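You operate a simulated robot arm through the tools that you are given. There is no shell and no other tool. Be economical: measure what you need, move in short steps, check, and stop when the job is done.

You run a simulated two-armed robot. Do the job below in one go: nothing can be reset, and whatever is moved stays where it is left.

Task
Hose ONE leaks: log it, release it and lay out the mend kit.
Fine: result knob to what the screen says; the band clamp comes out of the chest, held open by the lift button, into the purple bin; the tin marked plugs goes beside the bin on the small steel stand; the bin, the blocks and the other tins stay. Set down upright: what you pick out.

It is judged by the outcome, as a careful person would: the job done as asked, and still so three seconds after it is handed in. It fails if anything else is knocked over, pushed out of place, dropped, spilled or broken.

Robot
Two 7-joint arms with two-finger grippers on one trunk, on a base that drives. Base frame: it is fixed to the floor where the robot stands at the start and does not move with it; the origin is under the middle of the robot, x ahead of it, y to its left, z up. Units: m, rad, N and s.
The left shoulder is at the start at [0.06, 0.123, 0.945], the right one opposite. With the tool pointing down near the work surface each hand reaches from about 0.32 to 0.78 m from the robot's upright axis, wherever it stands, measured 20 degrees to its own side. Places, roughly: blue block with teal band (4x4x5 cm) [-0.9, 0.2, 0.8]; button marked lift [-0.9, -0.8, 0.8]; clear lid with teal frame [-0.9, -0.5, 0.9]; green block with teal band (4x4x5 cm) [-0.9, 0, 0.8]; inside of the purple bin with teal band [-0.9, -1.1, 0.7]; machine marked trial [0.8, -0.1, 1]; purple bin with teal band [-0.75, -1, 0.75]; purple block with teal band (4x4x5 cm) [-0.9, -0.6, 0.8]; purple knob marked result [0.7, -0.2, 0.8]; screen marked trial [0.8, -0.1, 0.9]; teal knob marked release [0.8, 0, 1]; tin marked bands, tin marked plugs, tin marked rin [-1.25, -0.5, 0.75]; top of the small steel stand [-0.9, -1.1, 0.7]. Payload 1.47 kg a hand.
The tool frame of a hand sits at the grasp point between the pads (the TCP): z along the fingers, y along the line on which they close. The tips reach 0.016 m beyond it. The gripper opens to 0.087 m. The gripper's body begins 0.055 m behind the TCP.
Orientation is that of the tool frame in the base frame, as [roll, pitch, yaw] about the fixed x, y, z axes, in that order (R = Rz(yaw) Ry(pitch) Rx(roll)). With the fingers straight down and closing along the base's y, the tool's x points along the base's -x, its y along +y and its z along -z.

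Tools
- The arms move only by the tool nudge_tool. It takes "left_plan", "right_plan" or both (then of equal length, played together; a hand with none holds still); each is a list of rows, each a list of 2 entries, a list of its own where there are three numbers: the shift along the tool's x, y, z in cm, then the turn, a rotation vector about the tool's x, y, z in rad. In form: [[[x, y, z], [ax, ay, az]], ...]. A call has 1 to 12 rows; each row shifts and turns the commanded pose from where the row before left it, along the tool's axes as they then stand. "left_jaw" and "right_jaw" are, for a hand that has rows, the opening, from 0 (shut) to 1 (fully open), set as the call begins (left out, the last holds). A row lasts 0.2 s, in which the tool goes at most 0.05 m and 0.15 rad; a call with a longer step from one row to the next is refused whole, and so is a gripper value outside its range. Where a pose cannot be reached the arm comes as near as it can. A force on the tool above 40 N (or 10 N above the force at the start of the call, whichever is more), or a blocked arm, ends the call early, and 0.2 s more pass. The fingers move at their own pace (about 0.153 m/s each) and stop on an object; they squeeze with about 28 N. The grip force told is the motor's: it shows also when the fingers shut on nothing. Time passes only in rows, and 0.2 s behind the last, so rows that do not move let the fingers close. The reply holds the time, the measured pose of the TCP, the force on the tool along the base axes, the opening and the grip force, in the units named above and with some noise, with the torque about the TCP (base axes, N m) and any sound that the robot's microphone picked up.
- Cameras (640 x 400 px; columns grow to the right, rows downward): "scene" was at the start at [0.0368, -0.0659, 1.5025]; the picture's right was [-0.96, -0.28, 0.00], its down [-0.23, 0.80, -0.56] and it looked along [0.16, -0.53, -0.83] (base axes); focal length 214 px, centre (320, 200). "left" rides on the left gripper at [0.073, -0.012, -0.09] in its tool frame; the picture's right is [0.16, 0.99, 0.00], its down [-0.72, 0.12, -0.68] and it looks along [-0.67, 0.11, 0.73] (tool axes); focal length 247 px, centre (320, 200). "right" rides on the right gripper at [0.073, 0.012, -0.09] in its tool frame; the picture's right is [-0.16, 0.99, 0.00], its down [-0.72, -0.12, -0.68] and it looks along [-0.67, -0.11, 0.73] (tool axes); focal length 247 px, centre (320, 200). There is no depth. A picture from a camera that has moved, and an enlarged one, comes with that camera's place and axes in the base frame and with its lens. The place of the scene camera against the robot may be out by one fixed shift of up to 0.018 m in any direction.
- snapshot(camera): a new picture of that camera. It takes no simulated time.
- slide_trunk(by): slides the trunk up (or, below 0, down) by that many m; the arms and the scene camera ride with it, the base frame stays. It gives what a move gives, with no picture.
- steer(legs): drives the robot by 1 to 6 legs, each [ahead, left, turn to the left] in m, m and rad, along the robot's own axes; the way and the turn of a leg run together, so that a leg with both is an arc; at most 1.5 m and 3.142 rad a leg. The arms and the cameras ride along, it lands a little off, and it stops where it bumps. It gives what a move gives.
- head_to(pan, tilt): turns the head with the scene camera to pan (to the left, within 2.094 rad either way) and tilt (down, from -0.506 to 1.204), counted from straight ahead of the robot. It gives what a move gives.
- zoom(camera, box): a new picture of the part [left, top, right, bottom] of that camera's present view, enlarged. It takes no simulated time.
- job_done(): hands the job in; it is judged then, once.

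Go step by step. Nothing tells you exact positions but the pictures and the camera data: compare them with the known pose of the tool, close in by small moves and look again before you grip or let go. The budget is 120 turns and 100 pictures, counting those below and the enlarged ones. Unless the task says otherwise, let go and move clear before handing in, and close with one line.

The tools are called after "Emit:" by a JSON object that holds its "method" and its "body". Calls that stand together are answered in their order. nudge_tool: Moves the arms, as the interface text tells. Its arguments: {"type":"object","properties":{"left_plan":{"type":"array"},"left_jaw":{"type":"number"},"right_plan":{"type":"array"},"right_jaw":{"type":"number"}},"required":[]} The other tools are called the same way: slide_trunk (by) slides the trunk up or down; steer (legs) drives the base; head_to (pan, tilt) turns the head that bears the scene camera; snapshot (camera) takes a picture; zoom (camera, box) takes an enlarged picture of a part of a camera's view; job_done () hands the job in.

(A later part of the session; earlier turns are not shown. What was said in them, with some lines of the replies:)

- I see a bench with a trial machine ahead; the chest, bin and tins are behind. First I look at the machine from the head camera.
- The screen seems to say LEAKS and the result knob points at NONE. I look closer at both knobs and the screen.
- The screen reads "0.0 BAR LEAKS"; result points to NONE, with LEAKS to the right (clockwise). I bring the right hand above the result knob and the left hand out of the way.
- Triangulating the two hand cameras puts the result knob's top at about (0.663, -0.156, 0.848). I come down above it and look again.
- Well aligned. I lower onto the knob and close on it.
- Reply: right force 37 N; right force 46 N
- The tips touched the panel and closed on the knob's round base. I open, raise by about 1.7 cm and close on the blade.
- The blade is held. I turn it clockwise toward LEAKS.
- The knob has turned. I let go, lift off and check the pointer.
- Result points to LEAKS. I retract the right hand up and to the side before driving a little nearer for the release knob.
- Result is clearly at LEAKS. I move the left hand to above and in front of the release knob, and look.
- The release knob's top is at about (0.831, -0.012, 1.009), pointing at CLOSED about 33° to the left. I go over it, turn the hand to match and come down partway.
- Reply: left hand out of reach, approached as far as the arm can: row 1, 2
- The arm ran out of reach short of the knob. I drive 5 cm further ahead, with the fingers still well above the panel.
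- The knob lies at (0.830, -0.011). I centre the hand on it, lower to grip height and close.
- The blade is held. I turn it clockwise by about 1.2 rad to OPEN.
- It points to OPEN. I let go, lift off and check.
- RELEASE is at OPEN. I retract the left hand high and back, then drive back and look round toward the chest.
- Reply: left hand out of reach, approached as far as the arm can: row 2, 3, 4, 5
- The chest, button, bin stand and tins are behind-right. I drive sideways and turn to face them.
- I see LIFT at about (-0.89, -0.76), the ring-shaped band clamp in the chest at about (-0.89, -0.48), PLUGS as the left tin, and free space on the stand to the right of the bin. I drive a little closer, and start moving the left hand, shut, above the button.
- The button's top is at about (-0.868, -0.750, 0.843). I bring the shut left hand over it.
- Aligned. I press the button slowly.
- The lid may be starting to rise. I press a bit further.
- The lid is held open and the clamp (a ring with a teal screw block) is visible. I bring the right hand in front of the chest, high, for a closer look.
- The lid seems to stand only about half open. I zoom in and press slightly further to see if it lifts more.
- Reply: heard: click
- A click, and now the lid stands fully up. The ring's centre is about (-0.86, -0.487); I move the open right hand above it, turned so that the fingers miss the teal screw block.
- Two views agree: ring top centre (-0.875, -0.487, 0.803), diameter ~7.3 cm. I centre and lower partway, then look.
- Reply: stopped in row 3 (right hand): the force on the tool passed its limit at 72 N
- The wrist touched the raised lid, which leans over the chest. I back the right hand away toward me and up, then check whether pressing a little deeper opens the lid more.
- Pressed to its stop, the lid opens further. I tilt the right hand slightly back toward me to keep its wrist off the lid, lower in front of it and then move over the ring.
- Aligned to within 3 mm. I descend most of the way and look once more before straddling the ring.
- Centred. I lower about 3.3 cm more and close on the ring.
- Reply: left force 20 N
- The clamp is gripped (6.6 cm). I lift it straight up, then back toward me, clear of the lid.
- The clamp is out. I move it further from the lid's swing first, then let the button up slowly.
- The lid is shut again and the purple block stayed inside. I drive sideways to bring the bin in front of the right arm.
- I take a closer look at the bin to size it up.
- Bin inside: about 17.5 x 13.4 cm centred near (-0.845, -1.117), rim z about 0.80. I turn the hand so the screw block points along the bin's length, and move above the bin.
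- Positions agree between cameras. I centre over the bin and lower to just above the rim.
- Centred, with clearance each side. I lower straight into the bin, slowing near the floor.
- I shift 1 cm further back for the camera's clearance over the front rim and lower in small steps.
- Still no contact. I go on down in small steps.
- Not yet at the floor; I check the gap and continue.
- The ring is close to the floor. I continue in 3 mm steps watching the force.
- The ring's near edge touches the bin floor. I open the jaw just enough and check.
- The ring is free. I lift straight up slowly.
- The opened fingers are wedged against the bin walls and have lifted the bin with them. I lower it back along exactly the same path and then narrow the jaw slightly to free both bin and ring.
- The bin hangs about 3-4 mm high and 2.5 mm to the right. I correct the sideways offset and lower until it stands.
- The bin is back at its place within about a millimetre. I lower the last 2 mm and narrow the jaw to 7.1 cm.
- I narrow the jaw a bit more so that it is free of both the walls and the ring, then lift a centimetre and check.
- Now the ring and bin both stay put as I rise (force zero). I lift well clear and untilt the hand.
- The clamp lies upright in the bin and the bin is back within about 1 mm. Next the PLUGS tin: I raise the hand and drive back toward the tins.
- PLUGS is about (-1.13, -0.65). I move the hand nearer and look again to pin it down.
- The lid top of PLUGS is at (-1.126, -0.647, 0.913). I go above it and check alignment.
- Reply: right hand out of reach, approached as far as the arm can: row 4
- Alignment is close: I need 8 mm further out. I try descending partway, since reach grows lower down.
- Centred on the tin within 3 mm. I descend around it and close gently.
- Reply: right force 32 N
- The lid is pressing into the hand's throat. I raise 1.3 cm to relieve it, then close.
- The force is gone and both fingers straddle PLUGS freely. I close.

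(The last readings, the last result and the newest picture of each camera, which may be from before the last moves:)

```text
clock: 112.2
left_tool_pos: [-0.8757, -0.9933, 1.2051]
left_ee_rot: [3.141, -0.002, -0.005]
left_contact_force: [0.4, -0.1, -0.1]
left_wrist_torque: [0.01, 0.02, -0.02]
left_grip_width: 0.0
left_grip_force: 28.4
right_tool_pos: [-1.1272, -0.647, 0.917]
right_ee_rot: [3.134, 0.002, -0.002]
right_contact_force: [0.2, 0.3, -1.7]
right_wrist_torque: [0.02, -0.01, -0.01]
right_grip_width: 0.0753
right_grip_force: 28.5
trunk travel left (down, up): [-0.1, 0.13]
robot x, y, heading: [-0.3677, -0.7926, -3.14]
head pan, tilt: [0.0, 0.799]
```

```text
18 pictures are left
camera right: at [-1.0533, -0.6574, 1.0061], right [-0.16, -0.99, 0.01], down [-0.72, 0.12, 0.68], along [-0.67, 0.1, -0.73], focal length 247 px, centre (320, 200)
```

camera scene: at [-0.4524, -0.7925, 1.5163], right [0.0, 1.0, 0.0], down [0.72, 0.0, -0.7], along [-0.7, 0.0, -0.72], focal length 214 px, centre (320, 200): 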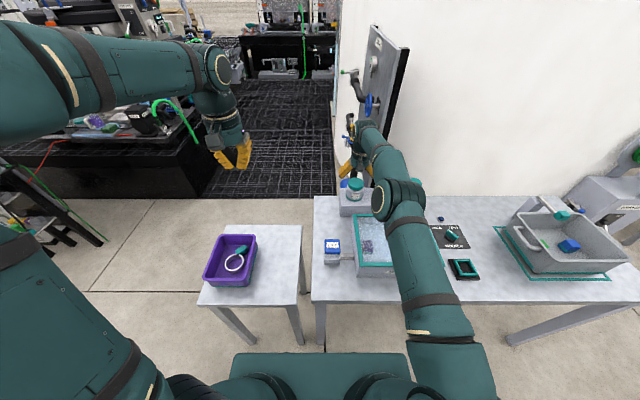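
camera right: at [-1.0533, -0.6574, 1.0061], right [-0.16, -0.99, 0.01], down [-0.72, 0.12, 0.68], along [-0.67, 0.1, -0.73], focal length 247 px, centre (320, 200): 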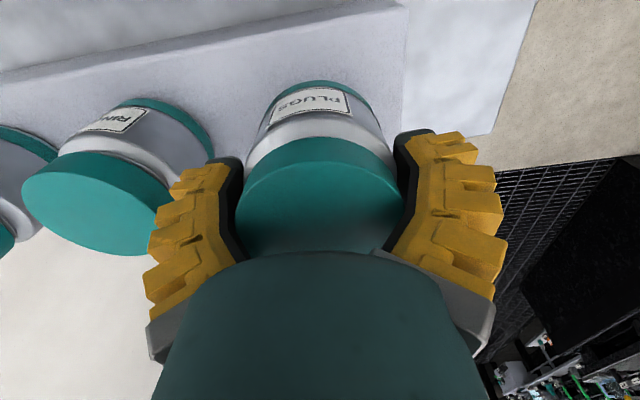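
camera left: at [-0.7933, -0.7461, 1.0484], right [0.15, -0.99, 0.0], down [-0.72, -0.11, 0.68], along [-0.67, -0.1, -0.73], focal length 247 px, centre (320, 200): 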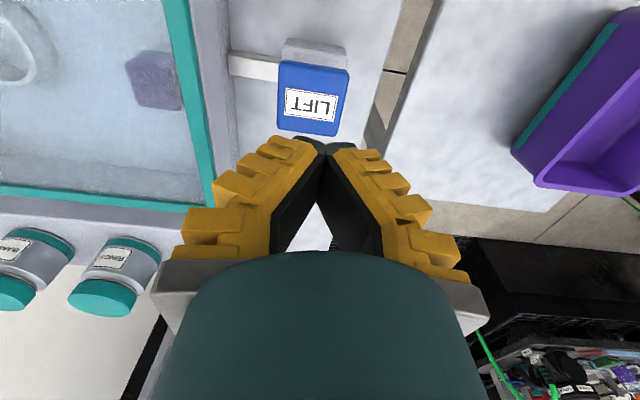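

The tin is lifted and stable. I raise it further and draw it back toward me over the chest.

Emit:
{"method": "nudge_tool", "body": {"right_plan": [[[0, 0, -2], [0, 0, 0]], [[0, 0, -2.5], [0, 0, 0]], [[0.5, 0, -3], [0, 0, 0]], [[1, 0, -3], [0, 0, 0]], [[2, 0, -3], [0, 0, 0]], [[3, 0, -2], [0, 0, 0]], [[3, 0, -1], [0, 0, 0]], [[3, 0, 0], [0, 0, 0]], [[3, 0, 0], [0, 0, 0]], [[2, 0, 0], [0, 0, 0]], [[1, 0, 0], [0, 0, 0]]]}}

Emit:
{"method": "snapshot", "body": {"camera": "right"}}

```text
clock: 114.6
left_tool_pos: [-0.8765, -0.9926, 1.2052]
left_ee_rot: [-3.141, 0.0, -0.004]
left_contact_force: [0.6, -0.9, -0.1]
left_wrist_torque: [0.02, -0.01, 0.0]
left_grip_width: 0.0002
left_grip_force: 28.2
right_tool_pos: [-0.9406, -0.6458, 1.0823]
right_ee_rot: [3.137, 0.001, 0.0]
right_contact_force: [-1.0, -0.1, -0.4]
right_wrist_torque: [-0.02, 0.0, -0.01]
right_grip_width: 0.0747
right_grip_force: 28.3
trunk travel left (down, up): [-0.1, 0.13]
robot x, y, heading: [-0.3704, -0.793, -3.14]
head pan, tilt: [0.0, 0.799]
```

```text
17 pictures are left
camera right: at [-0.8669, -0.6564, 1.1712], right [-0.16, -0.99, 0.01], down [-0.72, 0.12, 0.68], along [-0.67, 0.1, -0.73], focal length 247 px, centre (320, 200)
```

right: 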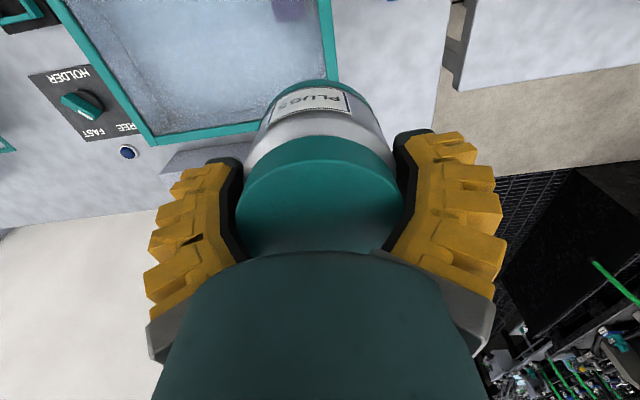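

The tin is held on its shoulder with the width creeping very slightly, so I move on promptly: drive so the free part of the stand is in front of the right arm.

Emit:
{"method": "steer", "body": {"legs": [[-0.09, 0.31, 0]]}}

Emit:
{"method": "snapshot", "body": {"camera": "right"}}

Emit:
{"method": "snapshot", "body": {"camera": "scene"}}

```text
clock: 117.9
left_tool_pos: [-0.7844, -1.3041, 1.205]
left_ee_rot: [3.14, -0.002, -0.001]
left_contact_force: [-0.3, 0.4, 0.1]
left_wrist_torque: [-0.04, -0.02, -0.03]
left_grip_width: 0.0
left_grip_force: 28.7
right_tool_pos: [-0.8502, -0.9555, 1.0808]
right_ee_rot: [3.136, 0.001, 0.001]
right_contact_force: [0.0, -0.4, -0.6]
right_wrist_torque: [-0.02, 0.0, -0.03]
right_grip_width: 0.0743
right_grip_force: 27.7
trunk travel left (down, up): [-0.1, 0.13]
robot x, y, heading: [-0.2781, -1.106, -3.137]
head pan, tilt: [0.0, 0.799]
```

```text
16 pictures are left
camera right: at [-0.7774, -0.9668, 1.1711], right [-0.16, -0.99, 0.01], down [-0.72, 0.12, 0.68], along [-0.67, 0.1, -0.73], focal length 247 px, centre (320, 200)
```

right: 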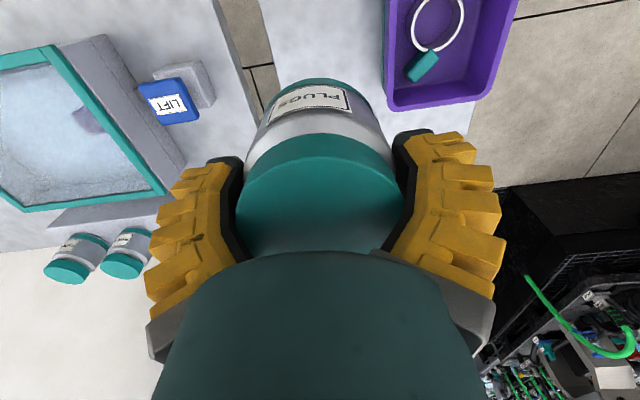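

```text
15 pictures are left
camera scene: at [-0.3624, -1.1021, 1.5162], right [0.0, 1.0, 0.0], down [0.72, 0.0, -0.7], along [-0.7, 0.0, -0.72], focal length 214 px, centre (320, 200)
```

scene: 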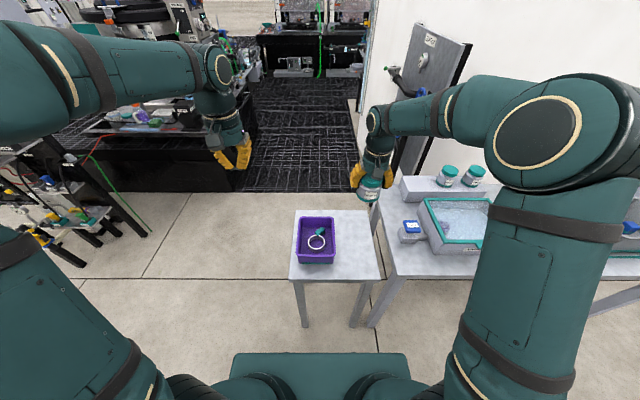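

The tin hangs right over the free part of the stand at (-0.85, -0.955), 8 cm from the bin's rim. I lower to about 5 cm above and check.

Emit:
{"method": "nudge_tool", "body": {"right_plan": [[[0, 0, 3], [0, 0, 0]], [[0, 0, 4], [0, 0, 0]], [[0, 0, 4], [0, 0, 0]], [[0, 0, 4], [0, 0, 0]], [[0, 0, 4], [0, 0, 0]], [[0, 0, 4], [0, 0, 0]], [[0, 0, 2], [0, 0, 0]], [[0, 0, 0], [0, 0, 0]]]}}

Emit:
{"method": "zoom", "body": {"camera": "scene", "box": [280, 170, 420, 280]}}

```text
clock: 119.7
left_tool_pos: [-0.7862, -1.3029, 1.2048]
left_ee_rot: [3.141, -0.002, -0.002]
left_contact_force: [-0.3, 0.1, 0.7]
left_wrist_torque: [0.0, 0.04, 0.0]
left_grip_width: 0.0
left_grip_force: 27.9
right_tool_pos: [-0.8515, -0.9571, 0.8318]
right_ee_rot: [3.135, 0.002, 0.002]
right_contact_force: [-0.5, -0.7, -1.1]
right_wrist_torque: [-0.05, 0.01, 0.0]
right_grip_width: 0.0742
right_grip_force: 28.0
trunk travel left (down, up): [-0.1, 0.13]
robot x, y, heading: [-0.2767, -1.1024, -3.136]
head pan, tilt: [0.0, 0.799]
```

```text
3.64 times, centred on (350, 225) of scene
camera zoom: at [-0.3624, -1.1018, 1.5163], right [0.0, 1.0, 0.0], down [0.72, 0.0, -0.7], along [-0.7, 0.0, -0.72], focal length 780 px, centre (211, 109)
```

zoom: 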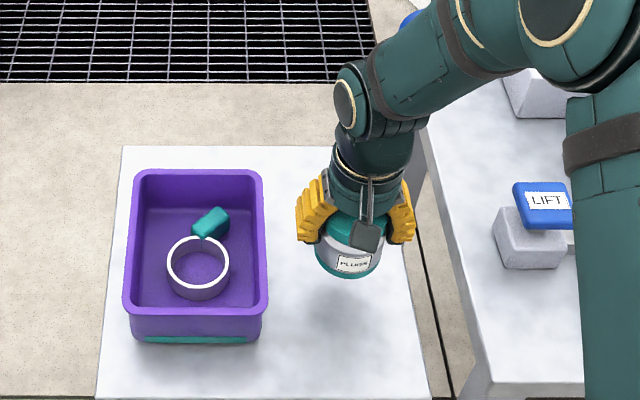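

Well placed between bin and stand edge. I lower in smaller steps, watching the force.

Emit:
{"method": "nudge_tool", "body": {"right_plan": [[[0, 0, 1], [0, 0, 0]], [[0, 0, 1], [0, 0, 0]], [[0, 0, 1], [0, 0, 0]], [[0, 0, 0.8], [0, 0, 0]], [[0, 0, 0], [0, 0, 0]]]}}

Emit:
{"method": "zoom", "body": {"camera": "scene", "box": [280, 170, 420, 280]}}

Emit:
{"method": "nudge_tool", "body": {"right_plan": [[[0, 0, 0.4], [0, 0, 0]], [[0, 0, 0.4], [0, 0, 0]], [[0, 0, 0], [0, 0, 0]]]}}

```text
clock: 120.9
left_tool_pos: [-0.7858, -1.3033, 1.2045]
left_ee_rot: [3.141, -0.001, -0.001]
left_contact_force: [0.3, 1.0, 0.4]
left_wrist_torque: [0.01, -0.01, -0.03]
left_grip_width: 0.0001
left_grip_force: 28.4
right_tool_pos: [-0.853, -0.9573, 0.793]
right_ee_rot: [3.134, 0.002, 0.003]
right_contact_force: [0.4, -1.1, -1.0]
right_wrist_torque: [0.01, 0.04, 0.02]
right_grip_width: 0.0742
right_grip_force: 27.9
trunk travel left (down, up): [-0.1, 0.13]
robot x, y, heading: [-0.274, -1.1023, -3.14]
head pan, tilt: [0.0, 0.799]
```

```text
3.64 times, centred on (350, 225) of scene
camera zoom: at [-0.3625, -1.1018, 1.5162], right [0.0, 1.0, 0.0], down [0.72, 0.0, -0.7], along [-0.7, 0.0, -0.72], focal length 780 px, centre (211, 109)
```

zoom: 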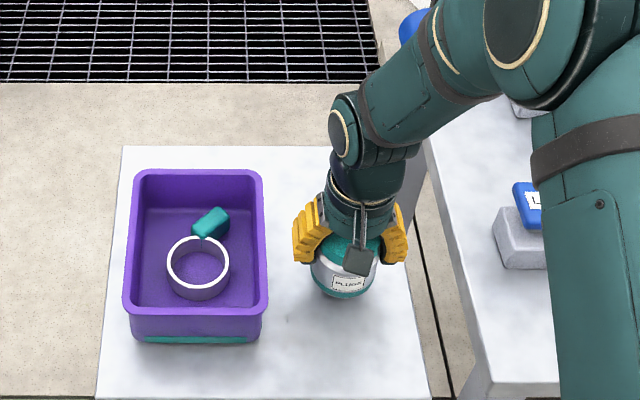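

```text
clock: 121.7
left_tool_pos: [-0.7865, -1.3016, 1.2035]
left_ee_rot: [-3.14, -0.002, -0.002]
left_contact_force: [0.2, -0.2, 0.5]
left_wrist_torque: [-0.02, 0.01, 0.0]
left_grip_width: 0.0002
left_grip_force: 28.0
right_tool_pos: [-0.8517, -0.9572, 0.7854]
right_ee_rot: [3.135, 0.003, 0.003]
right_contact_force: [-0.4, -0.3, -1.0]
right_wrist_torque: [0.01, 0.01, 0.02]
right_grip_width: 0.074
right_grip_force: 28.3
trunk travel left (down, up): [-0.1, 0.13]
robot x, y, heading: [-0.2792, -1.0995, -3.133]
head pan, tilt: [0.0, 0.799]
```

Emit:
{"method": "nudge_tool", "body": {"right_plan": [[[0, 0, 0.4], [0, 0, 0]], [[0, 0, 0.4], [0, 0, 0]], [[0, 0, 0], [0, 0, 0]]]}}

Emit:
{"method": "nudge_tool", "body": {"right_plan": [[[0, 0, 0.35], [0, 0, 0]], [[0, 0, 0], [0, 0, 0]]]}}

Emit:
{"method": "nudge_tool", "body": {"right_plan": [[[0, 0, 0.35], [0, 0, 0]], [[0, 0, 0], [0, 0, 0]]]}}

```text
clock: 122.5
left_tool_pos: [-0.7847, -1.3031, 1.2047]
left_ee_rot: [3.141, -0.002, -0.002]
left_contact_force: [0.8, 0.5, -0.3]
left_wrist_torque: [-0.01, 0.0, -0.01]
left_grip_width: 0.0
left_grip_force: 28.4
right_tool_pos: [-0.8518, -0.958, 0.7776]
right_ee_rot: [3.137, 0.002, 0.002]
right_contact_force: [-0.3, -0.1, -2.3]
right_wrist_torque: [-0.01, 0.02, 0.0]
right_grip_width: 0.074
right_grip_force: 28.5
trunk travel left (down, up): [-0.1, 0.13]
robot x, y, heading: [-0.2788, -1.1056, -3.144]
head pan, tilt: [0.0, 0.799]
```

```text
clock: 123.1
left_tool_pos: [-0.7849, -1.3024, 1.2045]
left_ee_rot: [-3.141, -0.001, -0.001]
left_contact_force: [0.0, -0.2, 0.5]
left_wrist_torque: [-0.03, -0.02, -0.01]
left_grip_width: 0.0
left_grip_force: 27.9
right_tool_pos: [-0.8523, -0.9573, 0.7747]
right_ee_rot: [3.136, 0.003, 0.002]
right_contact_force: [1.0, 0.6, 11.2]
right_wrist_torque: [-0.07, -0.33, -0.01]
right_grip_width: 0.0739
right_grip_force: 27.9
trunk travel left (down, up): [-0.1, 0.13]
robot x, y, heading: [-0.2787, -1.1058, -3.135]
head pan, tilt: [0.0, 0.799]
```

```text
clock: 123.7
left_tool_pos: [-0.7845, -1.3026, 1.2062]
left_ee_rot: [-3.141, -0.001, -0.003]
left_contact_force: [0.0, -0.1, 0.2]
left_wrist_torque: [-0.01, 0.0, 0.0]
left_grip_width: 0.0
left_grip_force: 27.5
right_tool_pos: [-0.852, -0.9574, 0.7723]
right_ee_rot: [3.135, 0.011, 0.001]
right_contact_force: [-6.7, 2.8, 32.7]
right_wrist_torque: [-0.09, -0.33, 0.02]
right_grip_width: 0.0729
right_grip_force: 27.8
trunk travel left (down, up): [-0.1, 0.13]
robot x, y, heading: [-0.2763, -1.102, -3.137]
head pan, tilt: [0.0, 0.799]
```

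The tin stands on the stand (contact force). I ease the pressure and open the hand fully, then check before lifting.

Emit:
{"method": "nudge_tool", "body": {"right_plan": [[[0, 0, -0.35], [0, 0, 0]], [[0, 0, 0], [0, 0, 0]]]}}

Emit:
{"method": "nudge_tool", "body": {"right_plan": [[[0, 0, 0], [0, 0, 0]], [[0, 0, 0], [0, 0, 0]]], "right_jaw": 1.0}}

Emit:
{"method": "snapshot", "body": {"camera": "right"}}

```text
clock: 124.3
left_tool_pos: [-0.7858, -1.3029, 1.2045]
left_ee_rot: [3.141, 0.0, -0.001]
left_contact_force: [0.5, 0.4, 0.6]
left_wrist_torque: [0.02, -0.02, -0.01]
left_grip_width: 0.0
left_grip_force: 27.6
right_tool_pos: [-0.8495, -0.9583, 0.7736]
right_ee_rot: [3.137, -0.001, 0.002]
right_contact_force: [-3.6, -1.7, 10.3]
right_wrist_torque: [-0.15, -0.05, -0.11]
right_grip_width: 0.0732
right_grip_force: 28.0
trunk travel left (down, up): [-0.1, 0.13]
robot x, y, heading: [-0.2801, -1.1027, -3.135]
head pan, tilt: [0.0, 0.799]
```

```text
clock: 124.9
left_tool_pos: [-0.7853, -1.3006, 1.2053]
left_ee_rot: [3.141, -0.002, -0.002]
left_contact_force: [0.4, 0.2, -0.6]
left_wrist_torque: [0.0, -0.01, -0.01]
left_grip_width: 0.0
left_grip_force: 28.1
right_tool_pos: [-0.8517, -0.9577, 0.7744]
right_ee_rot: [3.136, -0.001, 0.003]
right_contact_force: [-0.1, -0.1, -0.3]
right_wrist_torque: [0.0, 0.01, 0.02]
right_grip_width: 0.087
right_grip_force: 0.1
trunk travel left (down, up): [-0.1, 0.13]
robot x, y, heading: [-0.2804, -1.0995, -3.136]
head pan, tilt: [0.0, 0.799]
```

```text
12 pictures are left
camera right: at [-0.7779, -0.9683, 0.8632], right [-0.16, -0.99, 0.01], down [-0.72, 0.12, 0.68], along [-0.67, 0.1, -0.73], focal length 247 px, centre (320, 200)
```

right: 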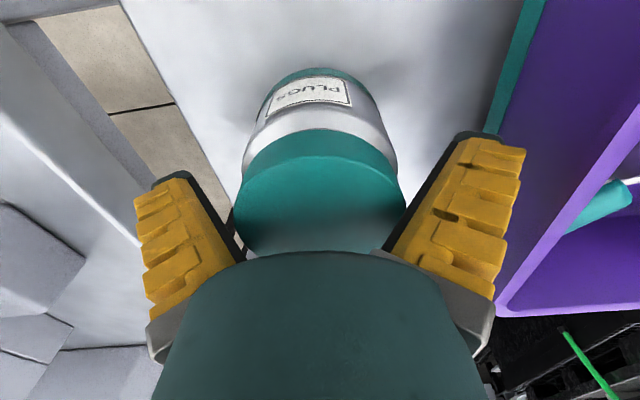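

The tin stands free, width fully open and no contact. I rise straight up.

Emit:
{"method": "nudge_tool", "body": {"right_plan": [[[0, 0, -1], [0, 0, 0]], [[0, 0, -2], [0, 0, 0]], [[0, 0, -4], [0, 0, 0]], [[0, 0, -4], [0, 0, 0]], [[0, 0, -4], [0, 0, 0]], [[0, 0, -4], [0, 0, 0]], [[2, 0, -4], [0, 0, 0]], [[3, -2, -3], [0, 0, 0]], [[3, -2, 0], [0, 0, 0]]]}}

Emit:
{"method": "zoom", "body": {"camera": "scene", "box": [270, 160, 430, 290]}}

Emit:
{"method": "snapshot", "body": {"camera": "scene"}}

```text
clock: 126.9
left_tool_pos: [-0.7848, -1.3023, 1.2038]
left_ee_rot: [-3.141, 0.001, -0.001]
left_contact_force: [0.1, -0.8, 0.0]
left_wrist_torque: [0.03, -0.01, 0.0]
left_grip_width: 0.0002
left_grip_force: 28.7
right_tool_pos: [-0.7689, -0.9164, 1.0345]
right_ee_rot: [3.136, 0.001, 0.003]
right_contact_force: [0.6, 0.7, -0.1]
right_wrist_torque: [0.02, 0.03, 0.0]
right_grip_width: 0.0869
right_grip_force: 0.0
trunk travel left (down, up): [-0.1, 0.13]
robot x, y, heading: [-0.2789, -1.104, -3.142]
head pan, tilt: [0.0, 0.799]
```

```text
3.08 times, centred on (350, 225) of scene
camera zoom: at [-0.3618, -1.1015, 1.5163], right [0.0, 1.0, 0.0], down [0.72, 0.0, -0.7], along [-0.7, 0.0, -0.72], focal length 660 px, centre (228, 123)
```

zoom: 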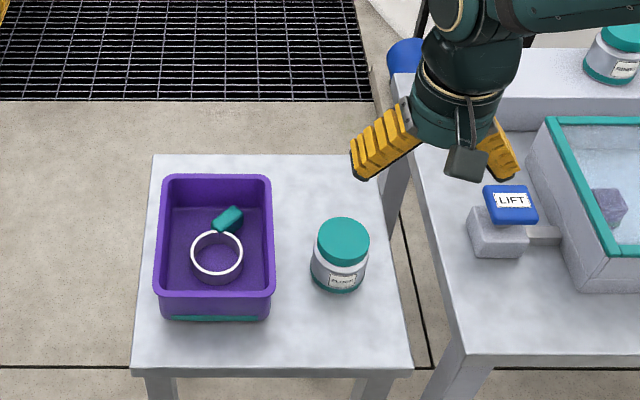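

```text
10 pictures are left
camera scene: at [-0.3618, -1.1015, 1.5163], right [0.0, 1.0, 0.0], down [0.72, 0.0, -0.7], along [-0.7, 0.0, -0.72], focal length 214 px, centre (320, 200)
```

scene: 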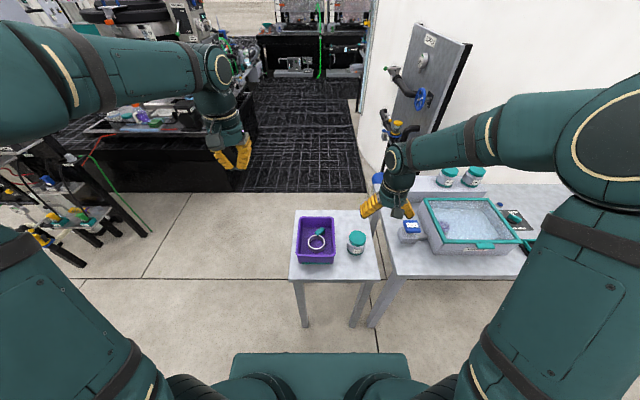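

PLUGS stands upright beside the bin, the clamp lies in the bin, the chest is shut, the other tins and blocks are in place, and result and release are set. Both hands are clear, so I hand in.

Emit:
{"method": "job_done", "body": {}}

```text
The job is handed in.
```

The job is handed in: result set to LEAKS, release set to OPEN, band clamp in the purple bin and the plugs tin upright beside it. While I was letting go of the clamp, the fingers caught the bin's walls and lifted it about 10 cm; I set it back within about 1–2 mm of where it was.
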